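You operate a simulated robot arm through the tools that you are given. There is no shell and no other tool.

You are at the controls of a simulated robot arm. One attempt, no reset.

Task
Blot the blue proof from the dryer: DRY goes to the pass tray, WET to the hold tray.
Fine: wind the used strip on first; one blot.
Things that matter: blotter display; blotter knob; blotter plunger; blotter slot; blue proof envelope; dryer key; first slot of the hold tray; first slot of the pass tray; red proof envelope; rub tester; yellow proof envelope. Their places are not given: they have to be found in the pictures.

The check looks at the end state, three seconds after you hand in, the way a careful person would. Anything else that was tipped, shoved, dropped, spilled or broken makes it a failure.

Robot
A 7-joint arm with a fingered hand, fixed in place. Base frame: the origin is on the floor under the middle of its stand, x ahead of it, y to its left, z up. Lengths are in cm, angles in degrees, forces in N, time in s.
It reaches about 102.3 cm from its shoulder. Its first joint turns from -166.0 to 166.0 degrees. Payload 4 kg.
The TCP is the grasp point between the finger pads, 3 cm short of the fingertips. In the tool frame z runs along the fingers and y along their closing line. The gripper opens to 10.4 cm; its body begins 3.5 cm behind the TCP. The gripper is a hand of 4 fingers: y runs from the thumb to the fingers, the wrist lies at [-1.5, -11.3, -19] in the tool frame, and closing takes about 1.5 s.
Orientation is that of the tool frame in the base frame, as a unit quaternion [x, y, z, w]. With the fingers straight down and the wrist toward the robot, the tool's x, y and z point along [0, 1, 0], [1, 0, 0] and [0, 0, -1] of the base frame.

Tools
- The arm moves only by the tool apply_moves. Its argument "series" is a list of rows, each an object of numbers (a shift or turn left out is 0, a gripper value left out holds the last): "rx", "ry", "rz": the turn, a rotation vector about the tool's x, y, z in degrees; "dx", "dy", "dz": the shift along the tool's x, y, z in cm; "grip": the opening, from 0 (shut) to 1 (fully open). In form: [{"rx": .., "ry": .., "rz": .., "dx": .., "dy": .., "dz": .., "grip": ..}, ...]. A call has 1 to 20 rows; each row shifts and turns the commanded pose from where the row before left it, along the tool's axes as they then stand. A row lasts 0.2 s, in which the tool goes at most 5 cm and 8.6 degrees; a call with a longer step from one row to the next is refused whole, and so is a gripper value outside its range. Where a pose cannot be reached the arm comes as near as it can. A force on the tool above 40 N (or 10 N above the force at the start of the call, whichever is more), or a blocked arm, ends the call early, and 0.2 s more pass. Each finger travels about 15.3 cm/s and halts on what it meets, pressing with about 25 N; the grip force reading is that of the motor and also rises with nothing between the fingers. The clock runs only during rows and for 0.2 s after the last one: add rows that do not move to give the fingers time. The reply holds the time, the measured pose of the TCP, the force on the tool along the base axes, the opening and the grip force, in the units named above and with some noise, with the torque about the TCP (base axes, N m) and any sound that the robot's microphone picked up, and new pictures: "show" is both (left out), scene, wrist or none.
- Cameras (640 x 400 px; columns grow to the right, rows downward): "scene" is fixed at [40.42, -64.95, 136.25]; the picture's right is [0.91, -0.42, 0.00], its down [-0.20, -0.44, -0.87] and it looks along [0.36, 0.79, -0.49] (base axes); focal length 310 px, centre (320, 200). "wrist" rides on the gripper at [6.1, -9.2, -13] in the tool frame; the picture's right is [-0.81, 0.28, -0.52], its down [-0.53, -0.71, 0.46] and it looks along [-0.24, 0.64, 0.72] (tool axes); focal length 275 px, centre (320, 200).
- preshape(shape): the hand has 4 fingers and takes this shape, open, in about a second: jaw (thumb against the fingers, like two jaws); tri (thumb and two fingers); tip (a fingertip pinch); poke (one finger out to press); point (the index stretched); flat (the hand flat); cup (the hand cupped); fist (a fist). The gripper value then closes the fingers along that shape, each until it touches; the sizes above hold for jaw. It gives what a move gives, with no picture.
- locate(camera, pixels): for up to 12 pixels [column, row] of the newest picture of that camera ("zoom" is the newest enlarged one), the place [x, y, z] in the base frame of the surface seen there, good to about 0.2 cm, but the place of the scene camera against the robot may be out by one fixed shift of up to 1.2 cm in any direction. The clock stands still meanwhile.
- enlarge(camera, box): a new picture of the part [left, top, right, bottom] of that camera's present view, enlarged. The clock stands still meanwhile.
- close_job(): hands the job in; it is judged then, once.

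Leave the gripper open and the arm clear of the work at the hand-in unless told otherwise.

The tools are called as a command line: name --argument value ..., lists and objects as JSON in quotes. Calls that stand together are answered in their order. apply_moves: Moves the arm, as the interface text tells. Its arguments: {"type":"object","properties":{"series":{"type":"array","items":{"type":"object","properties":{"rx":{"type":"number"},"ry":{"type":"number"},"rz":{"type":"number"},"dx":{"type":"number"},"dy":{"type":"number"},"dz":{"type":"number"},"grip":{"type":"number"}}}},"show":{"type":"string","enum":["both","scene","wrist","none"]}},"required":["series"]} The other tools are called the same way: preshape (shape) gives the hand a shape; locate (camera, pixels) gives the place of the surface under pixels of a picture; enlarge (camera, box) takes an enlarged picture of a part of a camera's view; close_job () hands the job in.

At the start:

```text
t: 0.0
eef_pos: [54.0, 23.89, 115.37]
tcp_rot: [0.707, 0.707, 0.0, -0.001]
force: [0.2, -0.2, -0.5]
moment: [0.03, -0.02, -0.01]
opening: 10.38
grasp_force: 0.0
shape: jaw
```

scene: 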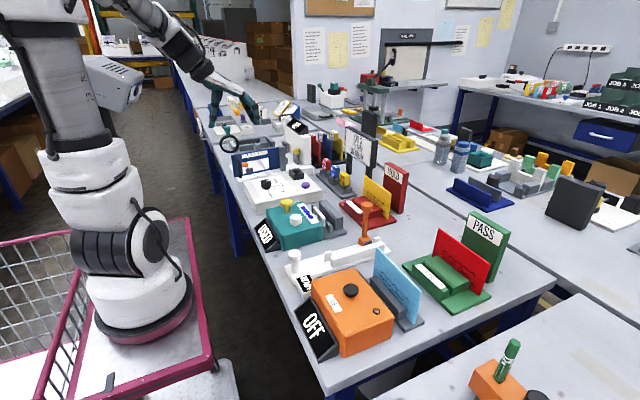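
wrist: 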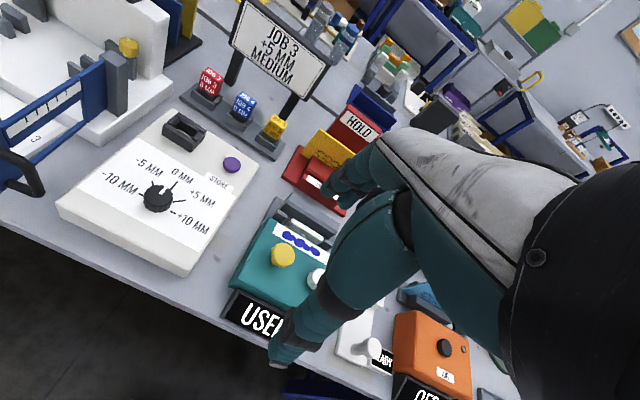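

I see a bench with an orange box (display OFF) holding a blue envelope at (395,285), a teal device (display USED) at (295,225), and the PASS and HOLD trays. I'll enlarge these areas to read them.

enlarge --camera "scene" --box '[280, 230, 440, 370]'

enlarge --camera "scene" --box '[240, 170, 360, 260]'

enlarge --camera "scene" --box '[330, 150, 530, 320]'

enlarge --camera "wrist" --box '[200, 180, 480, 400]'

```text
2.86 times, centred on (360, 300) of scene
```

zoom: 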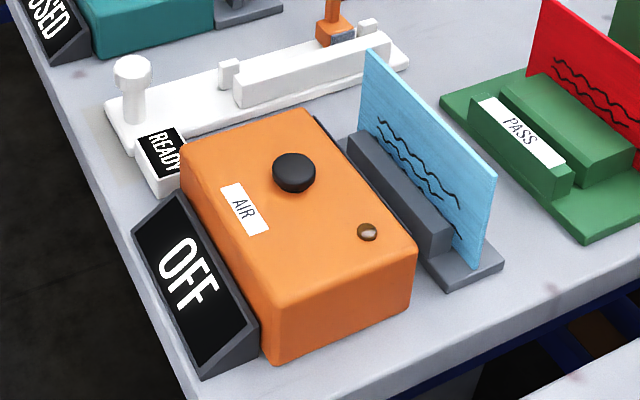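

```text
4.44 times, centred on (300, 215) of scene
```

zoom: 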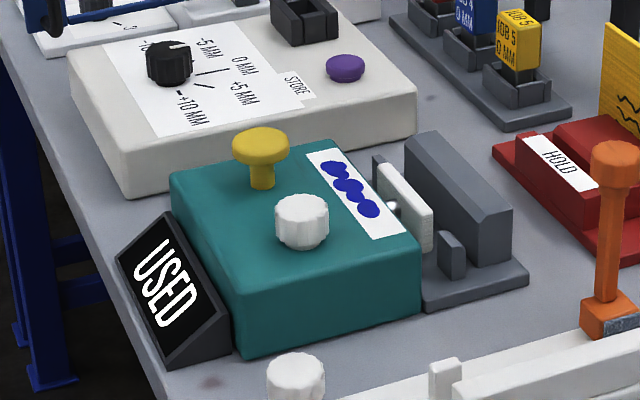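

```text
2.35 times, centred on (430, 235) of scene
```

zoom: 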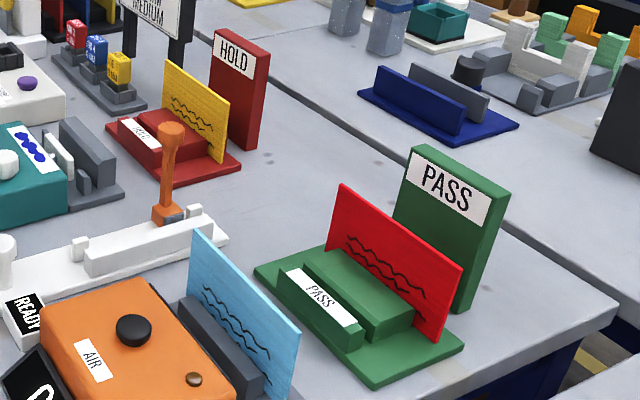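

```text
1.82 times, centred on (340, 290) of wrist
```

zoom: 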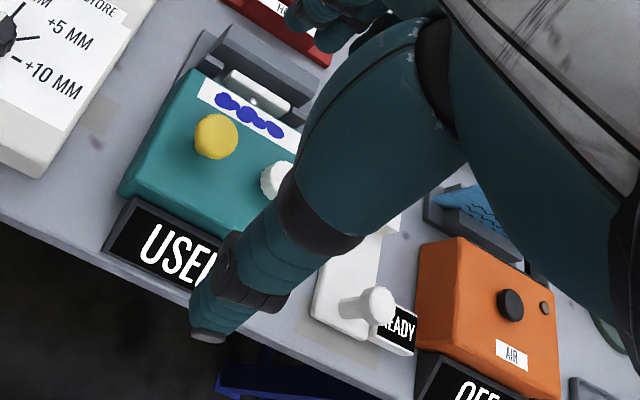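

The layout is readable now. The teal box is the blotter: yellow plunger, white knob, gray slot behind it. The orange box is the dryer, with the blue envelope in its gray rack. I'll locate the key points in both cameras and compare them.

locate --camera "wrist" --pixels '[[282, 253], [318, 278], [445, 347], [237, 270], [285, 200], [270, 232], [318, 243], [275, 295], [372, 345], [232, 164], [160, 200], [320, 183]]'

locate --camera "scene" --pixels '[[288, 202], [296, 217], [350, 289], [287, 235], [374, 249], [421, 290], [418, 322], [393, 280], [436, 279], [445, 262], [462, 255], [475, 250]]'

enlarge --camera "scene" --box '[360, 235, 440, 335]'

enlarge --camera "scene" --box '[270, 185, 350, 245]'

```text
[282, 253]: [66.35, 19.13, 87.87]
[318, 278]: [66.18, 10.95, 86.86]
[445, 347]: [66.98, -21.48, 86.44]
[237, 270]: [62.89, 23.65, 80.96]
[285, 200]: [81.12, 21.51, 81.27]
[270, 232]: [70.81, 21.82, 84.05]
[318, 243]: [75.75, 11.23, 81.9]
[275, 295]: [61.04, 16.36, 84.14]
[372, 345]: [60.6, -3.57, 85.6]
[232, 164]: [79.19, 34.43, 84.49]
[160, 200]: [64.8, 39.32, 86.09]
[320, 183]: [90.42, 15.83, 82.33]
```

```text
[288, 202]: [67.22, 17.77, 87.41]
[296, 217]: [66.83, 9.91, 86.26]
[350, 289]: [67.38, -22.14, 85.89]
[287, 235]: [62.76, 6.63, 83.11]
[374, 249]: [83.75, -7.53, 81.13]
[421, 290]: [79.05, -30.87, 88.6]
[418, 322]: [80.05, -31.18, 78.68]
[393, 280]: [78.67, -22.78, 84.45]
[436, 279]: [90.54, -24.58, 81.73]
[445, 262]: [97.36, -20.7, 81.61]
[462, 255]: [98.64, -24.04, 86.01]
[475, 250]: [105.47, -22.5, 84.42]
```

```text
4.00 times, centred on (400, 285) of scene
```

zoom: 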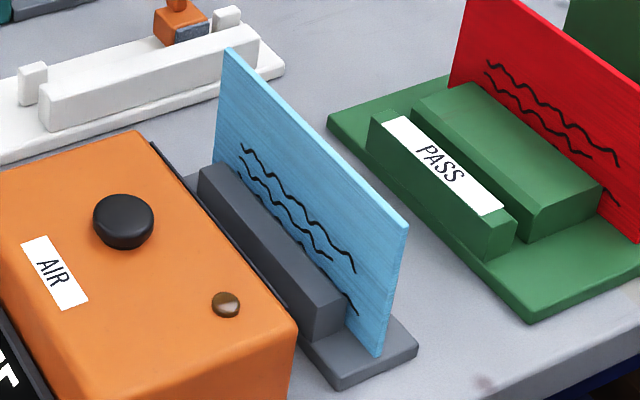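

```text
6.67 times, centred on (310, 215) of scene
```

zoom: 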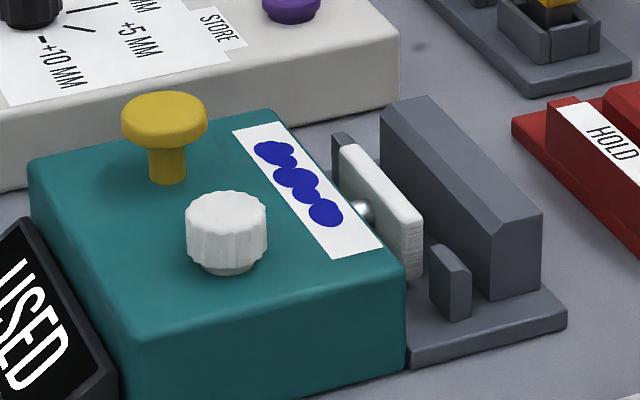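

I can compare the two cameras on the knob, plunger and key. The scene camera seems shifted by about (+0.65, -1.0, -0.55). Next I'll measure the blue envelope and its rack in an enlarged picture.

enlarge --camera "scene" --box '[360, 235, 440, 335]'

locate --camera "zoom" --pixels '[[230, 60], [402, 230], [378, 350], [320, 150], [230, 150], [350, 270], [205, 170], [335, 310], [220, 185], [400, 345], [338, 378], [320, 220]]'

```text
4.00 times, centred on (400, 285) of scene
```

zoom: 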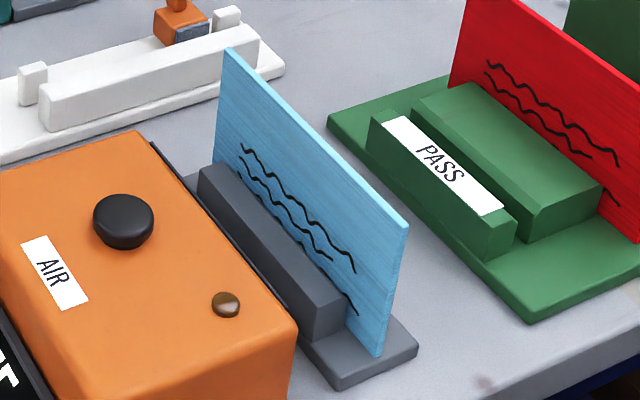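

```text
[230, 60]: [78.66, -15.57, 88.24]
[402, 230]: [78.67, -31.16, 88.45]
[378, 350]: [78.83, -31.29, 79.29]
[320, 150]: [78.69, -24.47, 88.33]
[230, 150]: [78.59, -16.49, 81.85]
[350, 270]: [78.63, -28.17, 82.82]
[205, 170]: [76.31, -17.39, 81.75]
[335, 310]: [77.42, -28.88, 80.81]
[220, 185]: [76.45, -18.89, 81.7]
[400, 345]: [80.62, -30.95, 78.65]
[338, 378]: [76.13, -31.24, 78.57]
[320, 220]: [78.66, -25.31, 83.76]
```

The blue envelope stands in a plane of constant x. It spans about 16 cm in y and its top is near z 89. Now I'll measure the dryer box edges, the blotter slot and the tray slots.

locate --camera "zoom" --pixels '[[150, 150], [285, 325], [123, 205], [100, 300], [190, 160], [375, 125], [500, 235], [420, 105], [530, 225], [595, 180], [470, 95], [600, 70]]'

enlarge --camera "scene" --box '[270, 185, 350, 245]'

locate --camera "zoom" --pixels '[[395, 105], [540, 215], [495, 225], [385, 115], [350, 150], [415, 225], [340, 140], [435, 250], [465, 275], [415, 355], [560, 310], [360, 210]]'

locate --camera "zoom" --pixels '[[165, 110], [165, 95], [225, 205], [225, 265], [60, 160], [270, 115], [395, 265], [140, 335], [380, 240], [245, 130], [480, 240], [450, 320]]'

```text
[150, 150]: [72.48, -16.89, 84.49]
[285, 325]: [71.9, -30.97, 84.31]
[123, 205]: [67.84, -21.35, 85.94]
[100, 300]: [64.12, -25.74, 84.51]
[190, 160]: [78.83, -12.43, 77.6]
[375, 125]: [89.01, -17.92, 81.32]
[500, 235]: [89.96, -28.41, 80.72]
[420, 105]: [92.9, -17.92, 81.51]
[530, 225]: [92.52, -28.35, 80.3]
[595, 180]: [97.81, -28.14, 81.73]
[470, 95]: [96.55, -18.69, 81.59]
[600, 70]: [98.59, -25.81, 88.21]
```

```text
6.67 times, centred on (310, 215) of scene
```

zoom: 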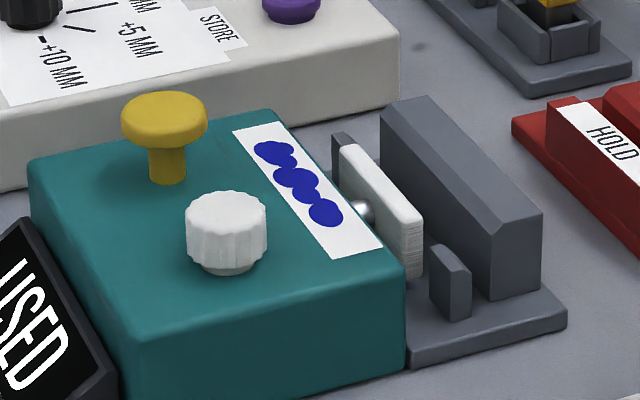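

```text
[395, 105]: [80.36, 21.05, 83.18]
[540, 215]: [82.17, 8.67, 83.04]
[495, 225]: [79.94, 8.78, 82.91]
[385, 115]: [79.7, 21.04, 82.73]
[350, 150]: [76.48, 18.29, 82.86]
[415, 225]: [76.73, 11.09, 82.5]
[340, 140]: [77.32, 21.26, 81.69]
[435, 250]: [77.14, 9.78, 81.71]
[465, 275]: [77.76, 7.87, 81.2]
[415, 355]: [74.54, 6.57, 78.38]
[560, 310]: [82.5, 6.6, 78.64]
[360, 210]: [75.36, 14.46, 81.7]
```

```text
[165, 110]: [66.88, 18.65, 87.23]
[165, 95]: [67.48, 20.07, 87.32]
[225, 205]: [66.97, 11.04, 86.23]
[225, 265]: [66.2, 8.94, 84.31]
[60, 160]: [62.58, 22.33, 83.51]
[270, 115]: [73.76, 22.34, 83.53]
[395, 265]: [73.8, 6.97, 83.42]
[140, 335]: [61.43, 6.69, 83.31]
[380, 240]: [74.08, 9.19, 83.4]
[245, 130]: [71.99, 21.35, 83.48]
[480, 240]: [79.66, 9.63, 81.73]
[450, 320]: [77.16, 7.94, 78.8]
```

The blotter slot lies at about x 78.7 (scene frame), with its centre near y 14.7. Before moving I want a look at the hand's size and the HOLD tray.

enlarge --camera "scene" --box '[180, 50, 310, 170]'

enlarge --camera "scene" --box '[335, 155, 415, 235]'

locate --camera "zoom" --pixels '[[60, 380], [70, 340], [130, 390], [130, 330], [200, 390], [240, 350], [240, 250], [330, 250], [400, 230], [480, 200], [300, 330], [350, 330]]'

```text
3.33 times, centred on (245, 110) of scene
```

zoom: 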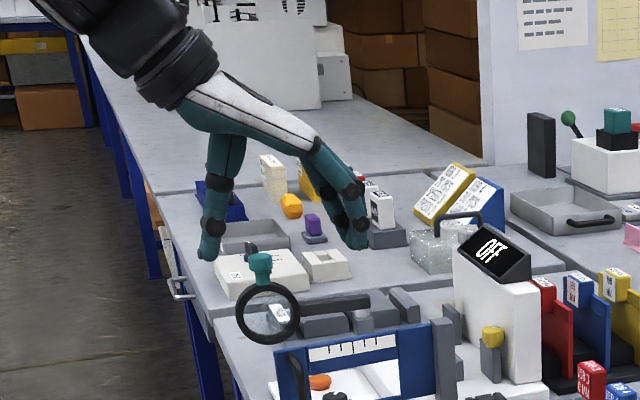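

```text
5.00 times, centred on (375, 195) of scene
```

zoom: 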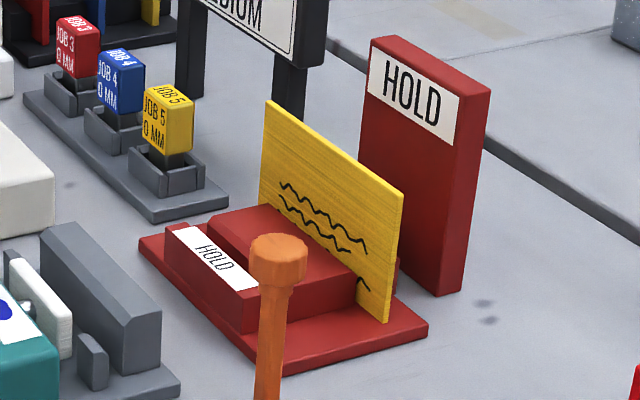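

```text
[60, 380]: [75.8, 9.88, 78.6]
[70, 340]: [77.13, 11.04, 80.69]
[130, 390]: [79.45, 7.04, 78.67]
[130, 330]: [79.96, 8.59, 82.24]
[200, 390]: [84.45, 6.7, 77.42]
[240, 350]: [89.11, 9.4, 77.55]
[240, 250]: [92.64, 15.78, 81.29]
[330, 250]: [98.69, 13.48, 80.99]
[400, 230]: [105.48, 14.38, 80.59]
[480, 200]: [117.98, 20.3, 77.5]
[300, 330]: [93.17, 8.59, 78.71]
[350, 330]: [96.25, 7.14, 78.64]
```

The HOLD and PASS trays both have an empty first slot behind their label block. Each second slot is occupied, yellow in HOLD and red in PASS. First job is the knob: I'll bring the hand above it, near x 66.2, y 11.0, staying high.

apply_moves --series '[{"dx": -2.15, "dy": 2.03, "dz": 2.5}, {"dx": -2.15, "dy": 2.03, "dz": 2.5}, {"dx": -2.15, "dy": 2.03, "dz": 2.5}, {"dx": -2.15, "dy": 2.03, "dz": 2.5}, {"dx": -2.15, "dy": 2.03, "dz": 2.5}, {"dx": -2.15, "dy": 2.03, "dz": 2.5}, {}, {}]' --show "both"

```text
t: 1.8
eef_pos: [66.39, 11.09, 100.29]
tcp_rot: [0.707, 0.707, 0.0, 0.0]
force: [-0.2, 0.5, 1.5]
moment: [0.04, 0.0, 0.01]
opening: 10.39
grasp_force: 0.1
shape: jaw
```

scene: 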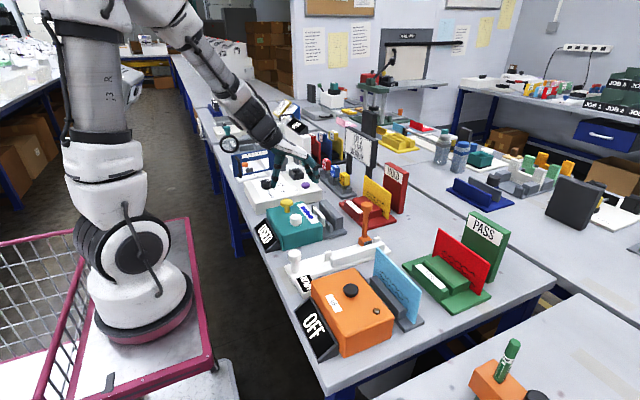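
wrist: 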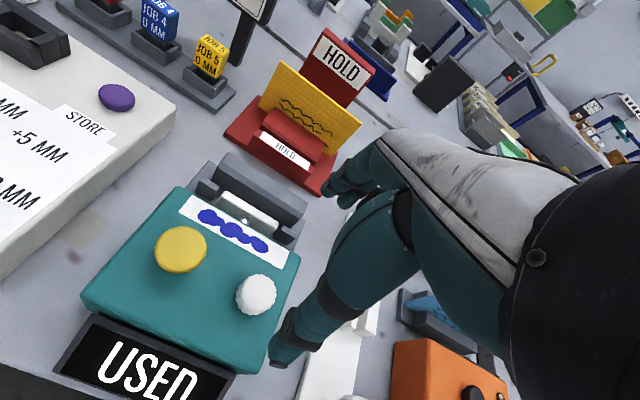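

The wrist view now shows the knob at (257,293), the plunger at (180,250), the slot and the HOLD tray. I'll measure these.

enlarge --camera "wrist" --box '[80, 140, 320, 340]'

locate --camera "wrist" --pixels '[[257, 290], [240, 292], [275, 292], [258, 277], [256, 308], [181, 248], [158, 248], [204, 248], [295, 330], [300, 255], [182, 190], [85, 300]]'

locate --camera "wrist" --pixels '[[230, 160], [300, 200], [222, 193], [280, 222], [210, 165], [275, 225], [265, 133], [310, 160], [275, 115], [325, 140], [285, 140], [300, 145]]'

```text
2.00 times, centred on (200, 240) of wrist
```

zoom: 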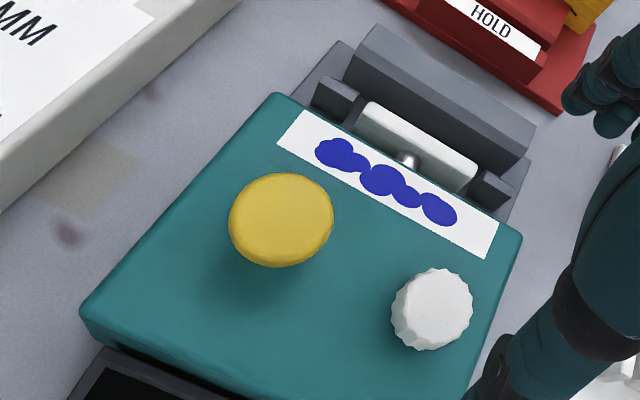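

```text
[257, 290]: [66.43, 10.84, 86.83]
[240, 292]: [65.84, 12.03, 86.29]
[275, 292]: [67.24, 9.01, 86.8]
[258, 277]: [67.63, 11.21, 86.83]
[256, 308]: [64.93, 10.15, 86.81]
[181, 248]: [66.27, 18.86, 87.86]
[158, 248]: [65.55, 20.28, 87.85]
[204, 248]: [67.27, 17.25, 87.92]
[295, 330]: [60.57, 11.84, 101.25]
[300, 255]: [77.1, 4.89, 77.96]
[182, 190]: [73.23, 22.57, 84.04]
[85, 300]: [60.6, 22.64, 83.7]
```

```text
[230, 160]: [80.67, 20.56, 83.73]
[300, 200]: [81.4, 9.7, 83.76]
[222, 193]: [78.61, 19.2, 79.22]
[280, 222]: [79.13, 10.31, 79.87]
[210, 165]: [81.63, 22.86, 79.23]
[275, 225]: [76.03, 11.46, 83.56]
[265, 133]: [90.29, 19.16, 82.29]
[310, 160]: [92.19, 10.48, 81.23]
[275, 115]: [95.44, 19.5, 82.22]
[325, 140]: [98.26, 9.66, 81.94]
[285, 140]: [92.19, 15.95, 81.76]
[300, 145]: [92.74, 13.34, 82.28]
```

The knob centre is about (66.3, 10.6), its top at z 86.8 and radius 1.7. The plunger is at (66.35, 18.9), far enough from the fingers. I'll half close the jaw and come down until the fingertips surround the knob, stopping partway for a check.

apply_moves --series '[{"dx": -0.44, "dy": -0.09, "dz": 2, "grip": 0.6}, {"dz": 2}, {"dz": 2}, {"dz": 2}, {"dz": 1.0}, {}, {}]' --show "both"

enlarge --camera "scene" --box '[240, 140, 360, 240]'

```text
t: 3.4
eef_pos: [66.03, 10.66, 91.35]
tcp_rot: [0.707, 0.707, 0.0, 0.0]
force: [-0.6, 0.4, 0.7]
moment: [0.0, 0.02, -0.02]
opening: 6.29
grasp_force: 0.0
shape: jaw
```

scene: 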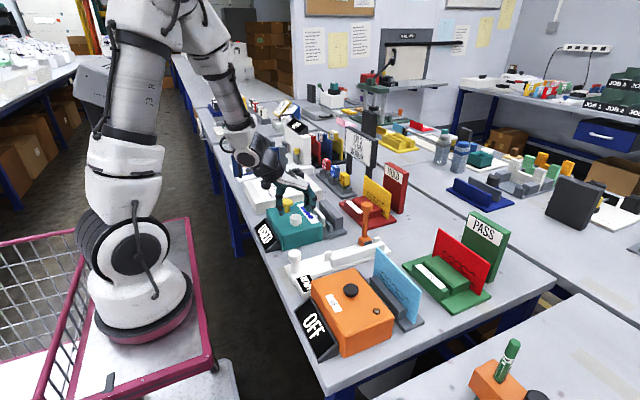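
wrist: 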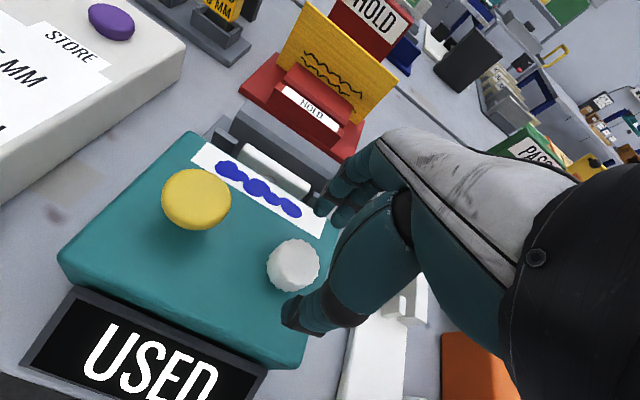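

```text
4.00 times, centred on (300, 190) of scene
```

zoom: 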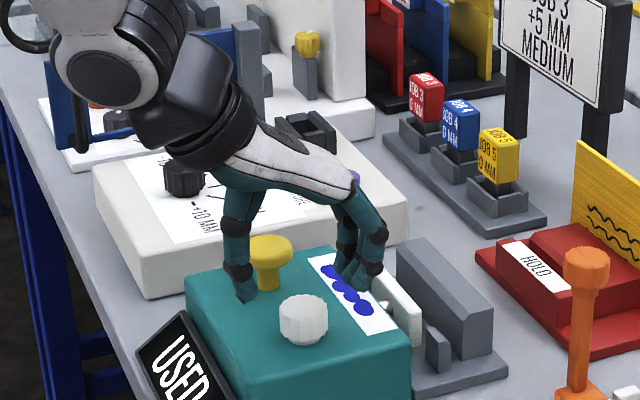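

The fingertips straddle the knob: thumb at zoom (245,300), fingers at (355,285), knob at (303,315). I'll come down to about z 87.5 and close gently on the knob.

apply_moves --series '[{"dz": 1.9}, {"dz": 1.9}, {}, {"grip": 0.45}, {"grip": 0.35}, {"grip": 0.3}, {"grip": 0.25}, {}, {}]' --show "both"

enlarge --camera "scene" --box '[240, 160, 360, 260]'

```text
t: 5.4
eef_pos: [66.05, 10.57, 87.39]
tcp_rot: [0.707, 0.707, 0.0, 0.001]
force: [-0.4, 0.9, -1.3]
moment: [-0.03, -0.02, -0.03]
opening: 2.9
grasp_force: 24.8
shape: jaw
```

scene: 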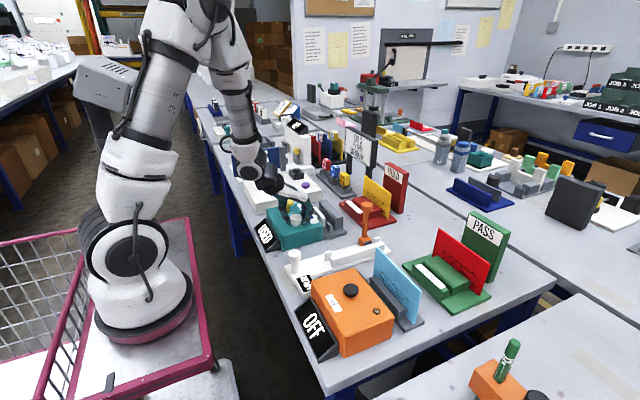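
wrist: 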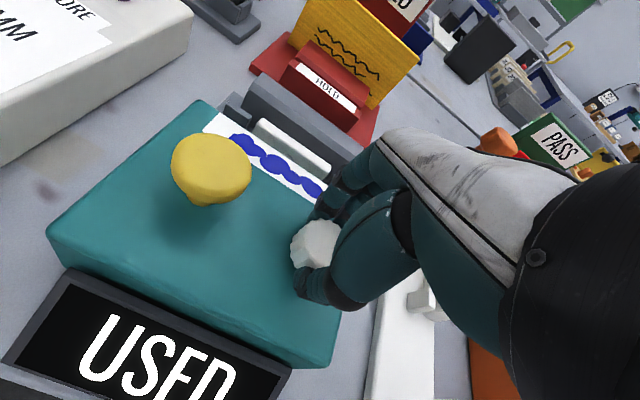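

```text
4.00 times, centred on (300, 210) of scene
```

zoom: 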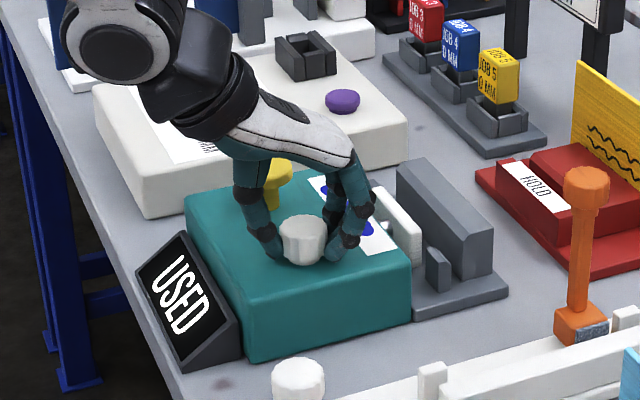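

The knob is held: opening 2.9 cm, grip 24.8 N. I'll turn it clockwise about 32° as a first try and watch the display.

apply_moves --series '[{"rz": 8}, {"rz": 8}, {"rz": 8}, {"rz": 8}, {}]' --show "both"

enlarge --camera "scene" --box '[240, 160, 360, 260]'

```text
t: 6.6
eef_pos: [66.14, 10.64, 87.61]
tcp_rot: [0.875, 0.484, 0.0, 0.0]
force: [3.7, 5.6, -1.6]
moment: [0.09, -0.09, 0.08]
opening: 2.86
grasp_force: 25.1
shape: jaw
```

scene: 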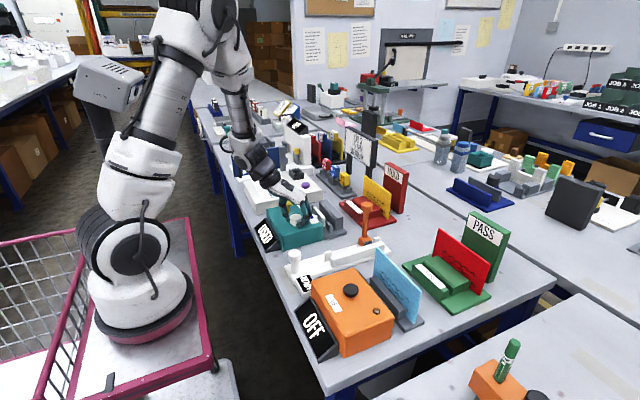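
wrist: 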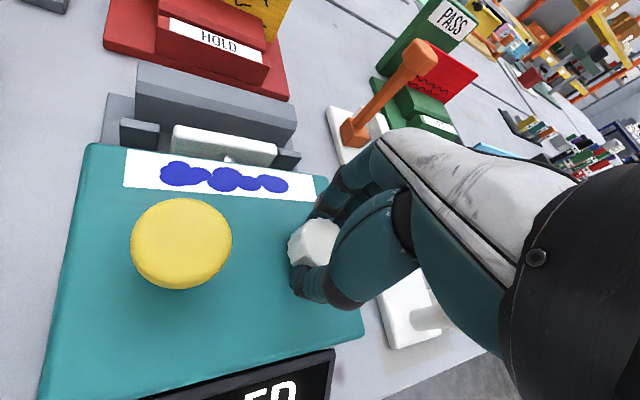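

```text
4.00 times, centred on (300, 210) of scene
```

zoom: 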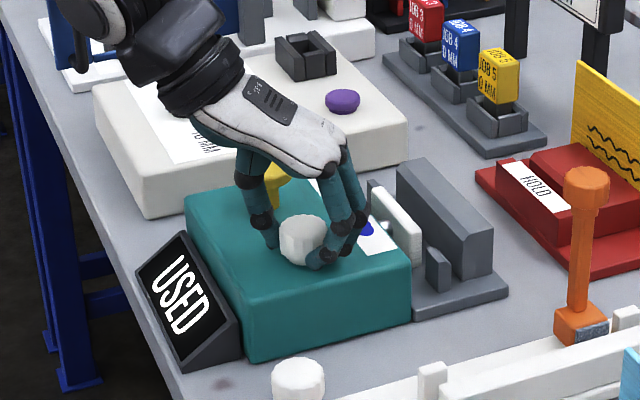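

The display still reads USED and the torque is small, so the knob turns freely. The hand is clear of the plunger. I'll turn a further 32° clockwise.

apply_moves --series '[{"rz": 8}, {"rz": 8}, {"rz": 8}, {"rz": 8}, {}]' --show "both"

enlarge --camera "scene" --box '[240, 160, 360, 260]'

```text
t: 7.8
eef_pos: [66.16, 10.72, 87.56]
tcp_rot: [0.974, 0.225, 0.0, -0.001]
force: [8.8, 7.0, -6.4]
moment: [0.15, -0.14, 0.03]
opening: 2.82
grasp_force: 24.8
shape: jaw
```

scene: 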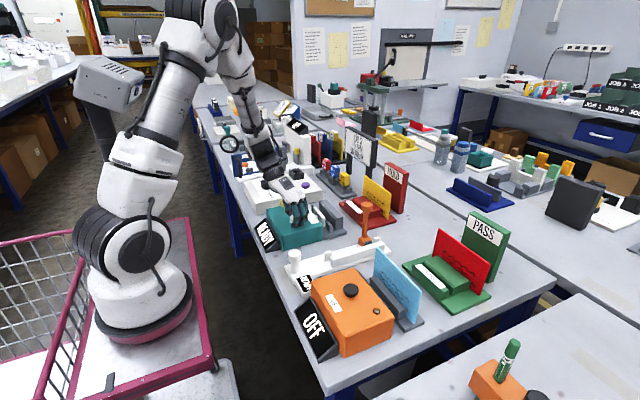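
wrist: 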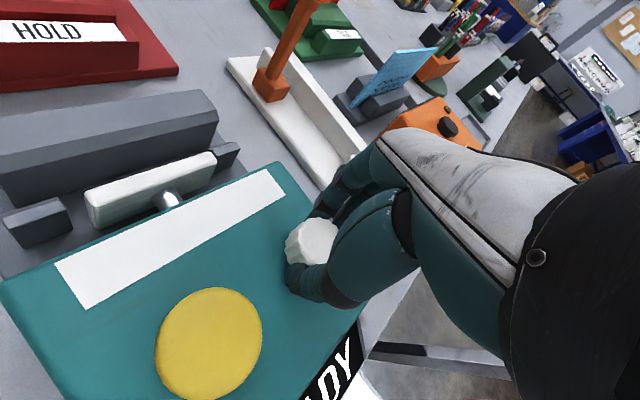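

```text
4.00 times, centred on (300, 210) of scene
```

zoom: 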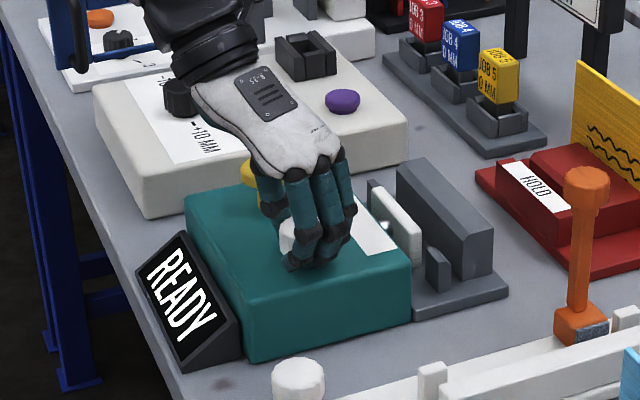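

The display now reads READY and the strip is clean. I'll open only slightly, because the thumb now faces the plunger. Then I'll lift straight up.

apply_moves --series '[{"grip": 0.35}, {"grip": 0.45}, {}, {}, {"dz": -2}, {"dz": -3}, {"dz": -4}, {"dz": -4}, {"dz": -3}, {}]' --show "both"

enlarge --camera "scene" --box '[240, 160, 360, 260]'

```text
t: 10.0
eef_pos: [66.06, 10.49, 103.68]
tcp_rot: [0.974, 0.225, -0.001, 0.0]
force: [-0.5, -0.6, 0.4]
moment: [0.01, -0.02, 0.0]
opening: 4.62
grasp_force: 0.0
shape: jaw
```

scene: 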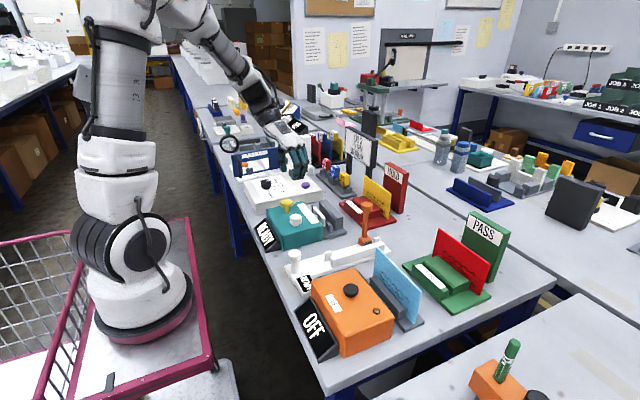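
wrist: 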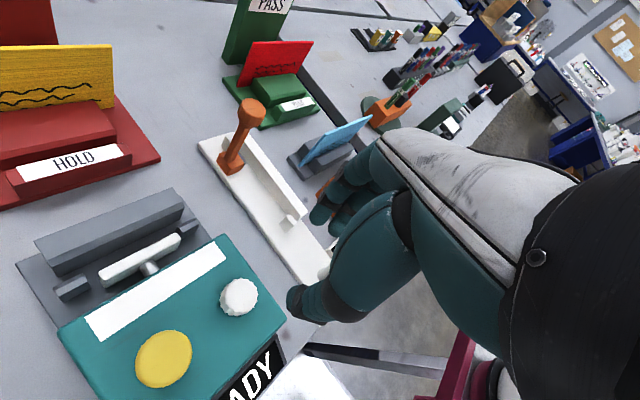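

```text
4.00 times, centred on (300, 210) of scene
```

zoom: 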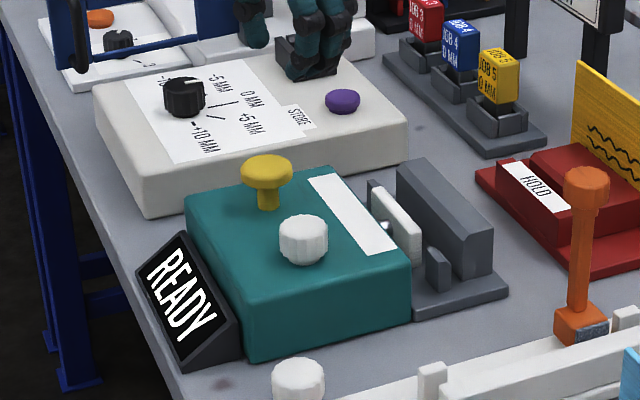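

I'll turn the hand back to its reference orientation. Then I'll travel high toward the dryer, stopping beyond it at about y -30, so the wrist camera sees the blue envelope.

apply_moves --series '[{"rz": -8}, {"rz": -8}, {"rz": -8}, {"rz": -8}, {"rz": -8}, {"rz": -8}, {"rz": -8}, {"rz": -8}, {"dx": -4.05, "dy": 0.6}, {"dx": -4.05, "dy": 0.6}, {"dx": -4.05, "dy": 0.6}, {"dx": -4.05, "dy": 0.6}, {"dx": -4.05, "dy": 0.6}, {"dx": -4.05, "dy": 0.6}, {"dx": -4.05, "dy": 0.6}, {"dx": -4.05, "dy": 0.6}, {"dx": -4.05, "dy": 0.6}, {"dx": -4.05, "dy": 0.6}]' --show "both"

```text
t: 13.8
eef_pos: [72.13, -30.03, 103.63]
tcp_rot: [0.706, 0.708, 0.0, 0.0]
force: [-0.7, -0.4, -0.1]
moment: [0.01, 0.02, -0.02]
opening: 4.66
grasp_force: 0.0
shape: jaw
```

scene: 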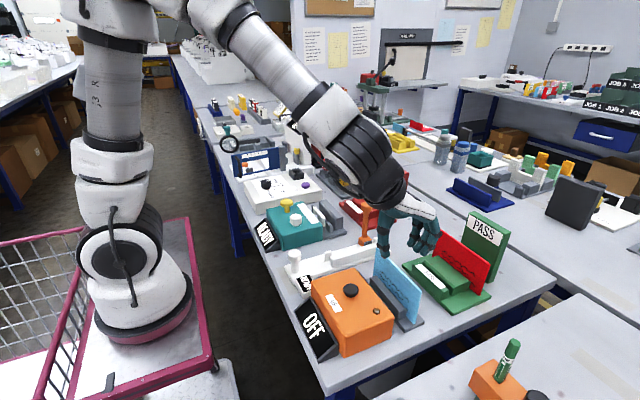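
wrist: 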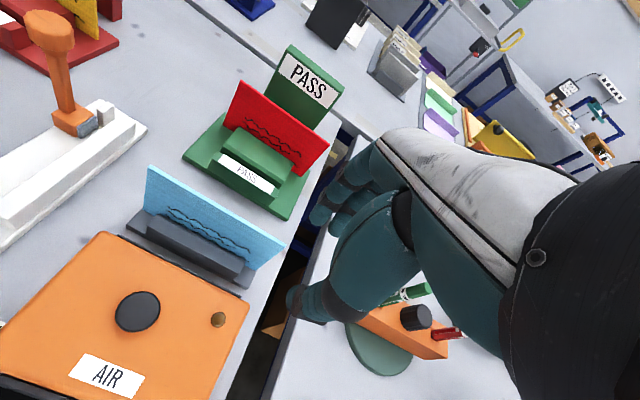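

The blue envelope, its rack and the PASS tray show clearly. I'll measure their edges with the wrist camera.

enlarge --camera "wrist" --box '[110, 60, 350, 300]'

locate --camera "wrist" --pixels '[[150, 172], [278, 238], [215, 200], [145, 195], [252, 262], [150, 215], [245, 258], [200, 230], [130, 233], [260, 265], [110, 240], [240, 295]]'

locate --camera "wrist" --pixels '[[222, 155], [275, 188], [230, 140], [285, 172], [250, 167], [240, 90], [325, 140], [185, 152], [288, 215], [260, 165], [225, 147], [232, 158]]'

```text
1.67 times, centred on (230, 180) of wrist
```

zoom: 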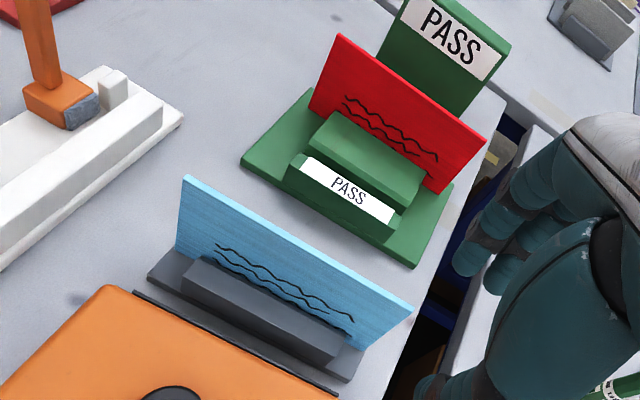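

```text
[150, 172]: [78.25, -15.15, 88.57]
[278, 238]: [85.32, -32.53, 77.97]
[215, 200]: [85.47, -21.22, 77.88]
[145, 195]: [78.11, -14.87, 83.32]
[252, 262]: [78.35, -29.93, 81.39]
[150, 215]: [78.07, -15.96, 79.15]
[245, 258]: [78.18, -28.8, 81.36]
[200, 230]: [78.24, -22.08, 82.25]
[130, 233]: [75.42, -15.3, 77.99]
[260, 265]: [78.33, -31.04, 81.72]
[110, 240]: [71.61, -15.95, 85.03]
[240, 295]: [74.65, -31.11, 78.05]
```

```text
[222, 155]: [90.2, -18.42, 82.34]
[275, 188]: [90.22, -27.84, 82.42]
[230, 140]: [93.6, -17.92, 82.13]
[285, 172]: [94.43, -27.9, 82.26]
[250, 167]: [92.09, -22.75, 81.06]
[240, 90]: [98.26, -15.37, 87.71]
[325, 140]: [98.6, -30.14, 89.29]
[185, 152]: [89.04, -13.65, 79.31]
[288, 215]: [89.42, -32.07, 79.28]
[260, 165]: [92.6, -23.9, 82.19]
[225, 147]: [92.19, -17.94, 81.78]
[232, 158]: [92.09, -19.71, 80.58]
```

I'll pin down the envelope's top edge and ends, and the edges of the PASS first slot, in the enlarged wrist picture.

enlarge --camera "wrist" --box '[130, 150, 300, 290]'

```text
2.86 times, centred on (215, 220) of wrist
```

zoom: 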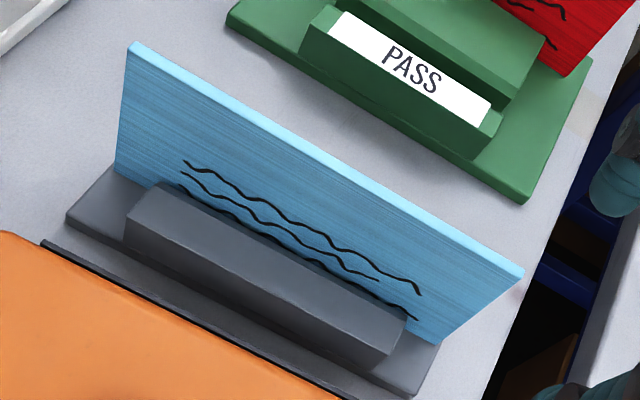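

The envelope's top edge shows as a light band about 0.6 cm thick. I'll locate points along it.

locate --camera "zoom" --pixels '[[136, 46], [131, 56], [320, 158], [318, 168], [520, 270], [512, 283], [120, 165], [440, 335], [135, 205], [385, 345], [165, 186], [400, 312]]'

locate --camera "zoom" --pixels '[[325, 160], [330, 163], [240, 110], [420, 215], [180, 72], [480, 250], [340, 15], [490, 105], [500, 115], [350, 5], [510, 100], [475, 150]]'

```text
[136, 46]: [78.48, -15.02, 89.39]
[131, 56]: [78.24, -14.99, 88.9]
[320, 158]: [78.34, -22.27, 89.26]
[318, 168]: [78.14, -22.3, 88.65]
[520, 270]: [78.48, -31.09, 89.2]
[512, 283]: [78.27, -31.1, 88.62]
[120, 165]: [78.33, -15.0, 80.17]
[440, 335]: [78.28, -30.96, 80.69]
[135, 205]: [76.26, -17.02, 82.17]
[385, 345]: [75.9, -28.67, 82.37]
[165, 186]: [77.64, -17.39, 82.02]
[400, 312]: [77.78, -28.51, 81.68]
```

```text
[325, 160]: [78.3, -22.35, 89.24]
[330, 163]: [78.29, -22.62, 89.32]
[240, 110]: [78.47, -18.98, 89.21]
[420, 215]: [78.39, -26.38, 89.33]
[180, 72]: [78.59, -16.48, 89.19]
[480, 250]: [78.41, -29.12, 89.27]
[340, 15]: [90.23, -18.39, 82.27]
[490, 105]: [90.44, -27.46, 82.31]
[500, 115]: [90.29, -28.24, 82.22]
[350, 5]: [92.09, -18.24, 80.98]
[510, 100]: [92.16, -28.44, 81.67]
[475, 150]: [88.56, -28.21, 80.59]
```

The envelope spans y -15.0 to -31.1 (centre -23.05), at x 78.4, with its top at z 89.25. I'll go above it and then come down in two stages with the jaw open 4.6 cm.

apply_moves --series '[{"dx": 3.49, "dy": 3.14}, {"dx": 3.49, "dy": 3.13}, {}, {"dz": 3}, {"dz": 3}, {"dz": 3}, {}, {}]' --show "both"

enlarge --camera "scene" --box '[320, 180, 460, 320]'

```text
t: 15.6
eef_pos: [78.22, -22.99, 94.77]
tcp_rot: [0.707, 0.707, -0.001, -0.001]
force: [0.6, 0.9, 0.3]
moment: [0.0, 0.01, 0.03]
opening: 4.68
grasp_force: 0.0
shape: jaw
```

scene: 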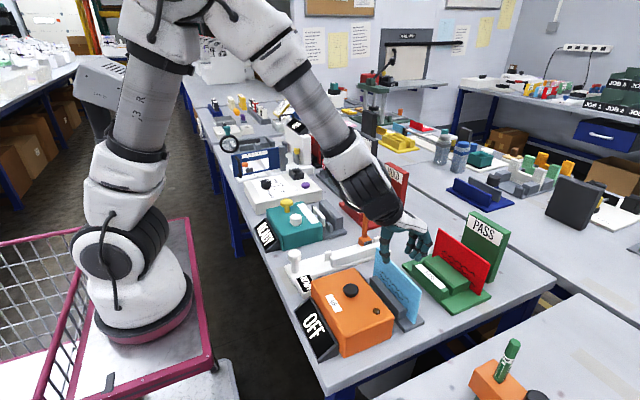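
wrist: 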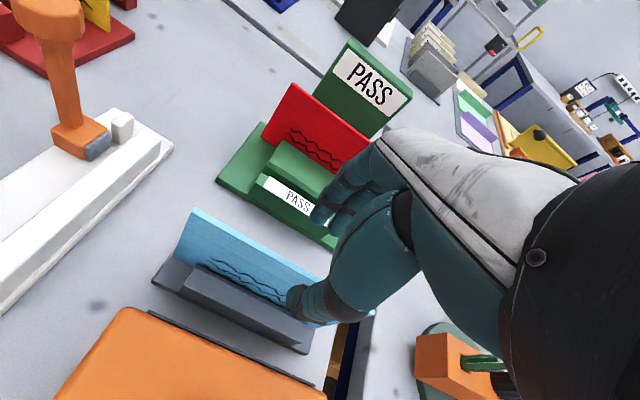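

```text
2.86 times, centred on (390, 250) of scene
```

zoom: 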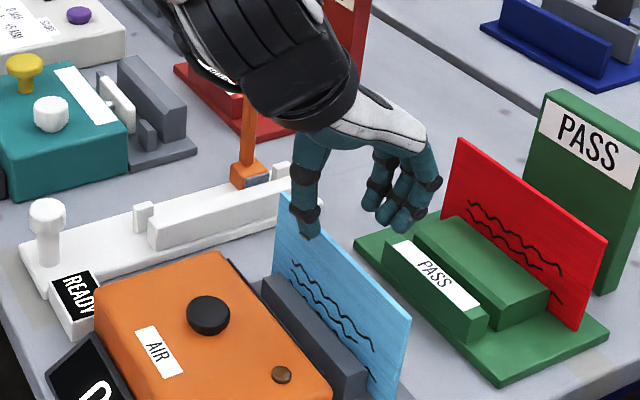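

The fingers straddle the envelope's top edge correctly. I'll check the height of the orange hammer on the rub tester, since the carry path passes it. Then I'll descend to z 87.7.

locate --camera "wrist" --pixels '[[45, 12], [30, 8], [65, 100], [85, 145], [120, 120], [50, 30]]'

apply_moves --series '[{"dz": 2, "dy": 0.1}, {"dz": 2}, {"dz": 2}, {"dz": 1.1}, {}, {}]' --show "both"

enlarge --camera "scene" --box '[320, 200, 460, 340]'

```text
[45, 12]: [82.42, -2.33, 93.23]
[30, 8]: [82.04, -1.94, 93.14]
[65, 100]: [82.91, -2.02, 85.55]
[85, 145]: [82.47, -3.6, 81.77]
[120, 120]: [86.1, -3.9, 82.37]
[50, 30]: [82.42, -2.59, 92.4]
```

```text
t: 17.0
eef_pos: [78.39, -22.98, 87.49]
tcp_rot: [0.707, 0.707, -0.001, -0.001]
force: [-0.3, -0.1, 0.5]
moment: [-0.05, -0.01, -0.02]
opening: 4.66
grasp_force: 0.1
shape: jaw
```

scene: 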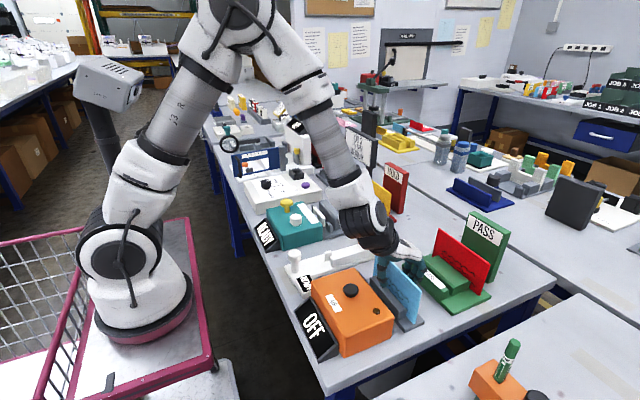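
wrist: 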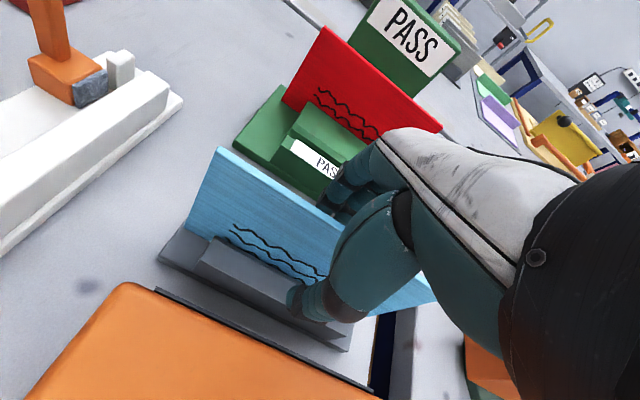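

```text
2.86 times, centred on (390, 270) of scene
```

zoom: 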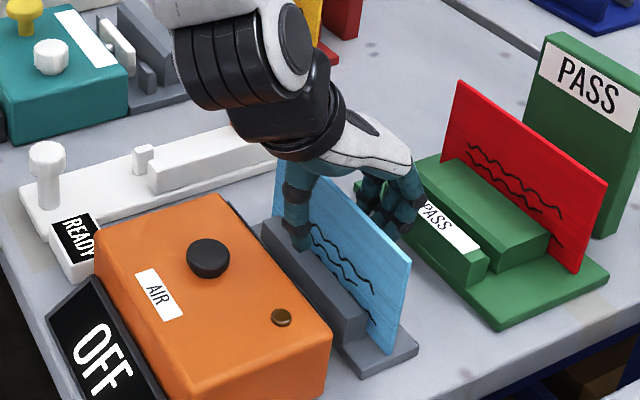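

The fingers are either side of the envelope and clear of the dryer box. I'll close the jaw on it.

apply_moves --series '[{"grip": 0.35}, {"grip": 0.25}, {"grip": 0.15}, {"grip": 0.08}, {"grip": 0.0}, {}, {}, {}]' --show "both"

enlarge --camera "scene" --box '[340, 220, 440, 330]'

```text
t: 18.8
eef_pos: [78.33, -23.1, 87.43]
tcp_rot: [0.707, 0.707, 0.0, 0.001]
force: [0.3, -0.2, -0.6]
moment: [-0.02, -0.05, 0.05]
opening: 0.01
grasp_force: 24.9
shape: jaw
```

scene: 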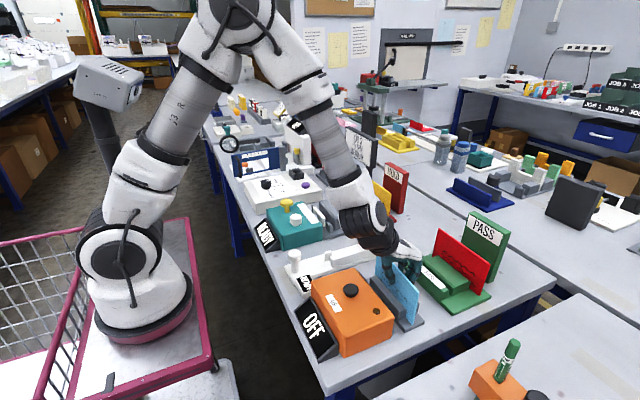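
wrist: 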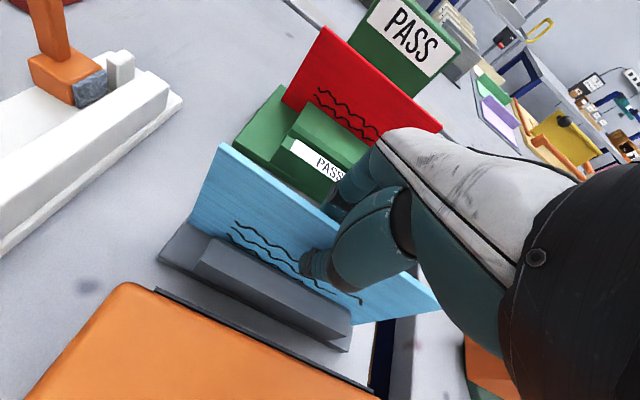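

```text
3.64 times, centred on (390, 275) of scene
```

zoom: 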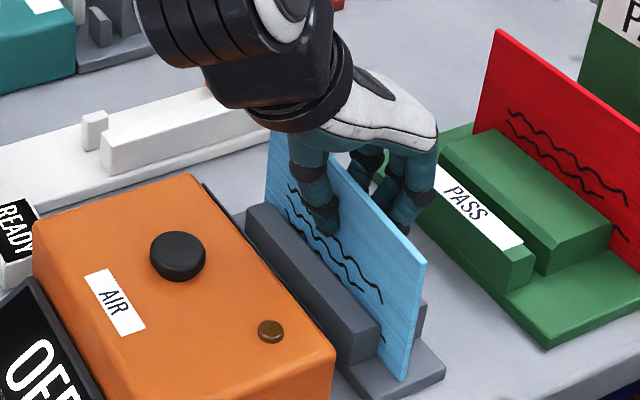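

The grip shows 24.9 N but the opening reads about 0, so I need to check it really holds the envelope. I'll look at the contact closely before lifting.

enlarge --camera "wrist" --box '[180, 120, 460, 340]'

locate --camera "wrist" --pixels '[[224, 146], [222, 155], [195, 215], [435, 300], [425, 307], [355, 318], [300, 200], [245, 180], [315, 262], [280, 185]]'

```text
1.82 times, centred on (320, 230) of wrist
```

zoom: 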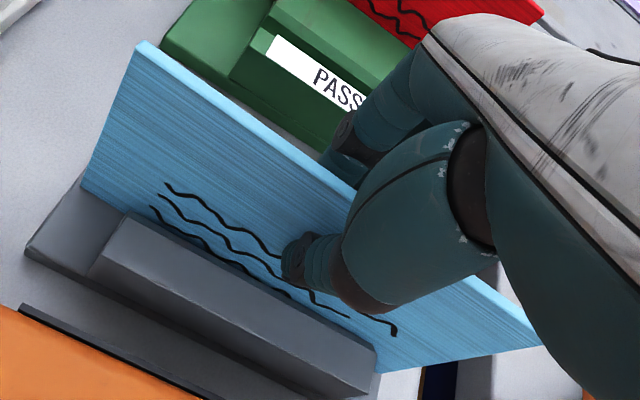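

```text
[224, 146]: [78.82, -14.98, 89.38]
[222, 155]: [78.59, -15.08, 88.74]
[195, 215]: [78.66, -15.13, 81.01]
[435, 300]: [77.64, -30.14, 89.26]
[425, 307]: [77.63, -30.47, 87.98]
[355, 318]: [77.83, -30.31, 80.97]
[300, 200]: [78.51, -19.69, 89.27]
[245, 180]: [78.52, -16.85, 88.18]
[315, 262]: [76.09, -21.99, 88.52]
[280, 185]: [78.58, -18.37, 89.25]
```

The envelope is clamped between the thumb (-x side) and the fingers (+x side). It has yawed slightly, by about 3.8°. I'll lift a few cm and check that it comes along.

apply_moves --series '[{"dz": -1}, {"dz": -1}, {"dz": -1}, {"dz": -1}, {}, {}]' --show "both"

enlarge --camera "scene" --box '[340, 200, 440, 320]'

```text
t: 20.2
eef_pos: [78.45, -22.98, 91.52]
tcp_rot: [0.707, 0.707, 0.0, 0.0]
force: [0.8, 0.7, -0.6]
moment: [-0.01, 0.0, 0.02]
opening: 0.0
grasp_force: 24.8
shape: jaw
```

scene: 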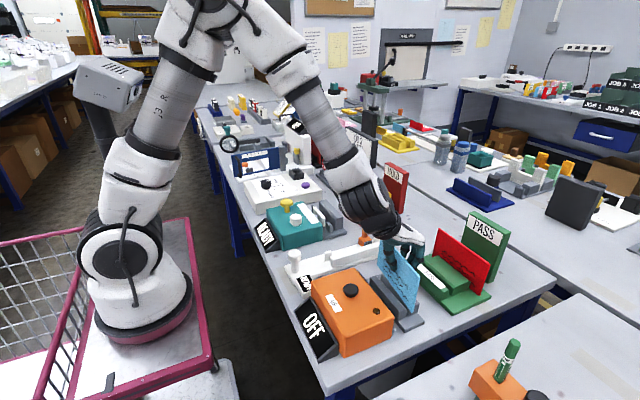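
wrist: 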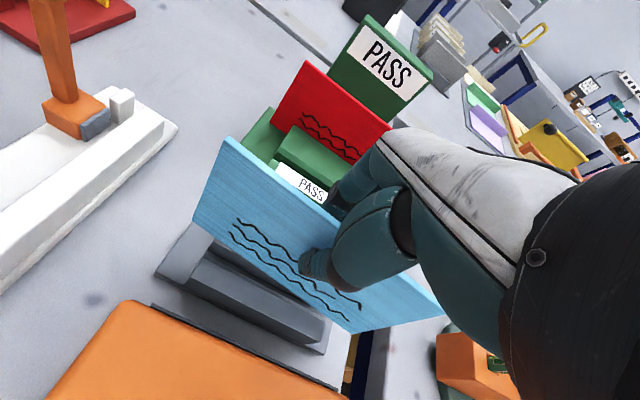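

```text
3.33 times, centred on (390, 260) of scene
```

zoom: 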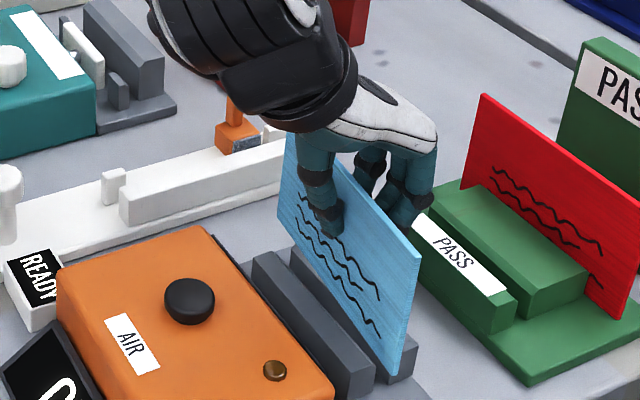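

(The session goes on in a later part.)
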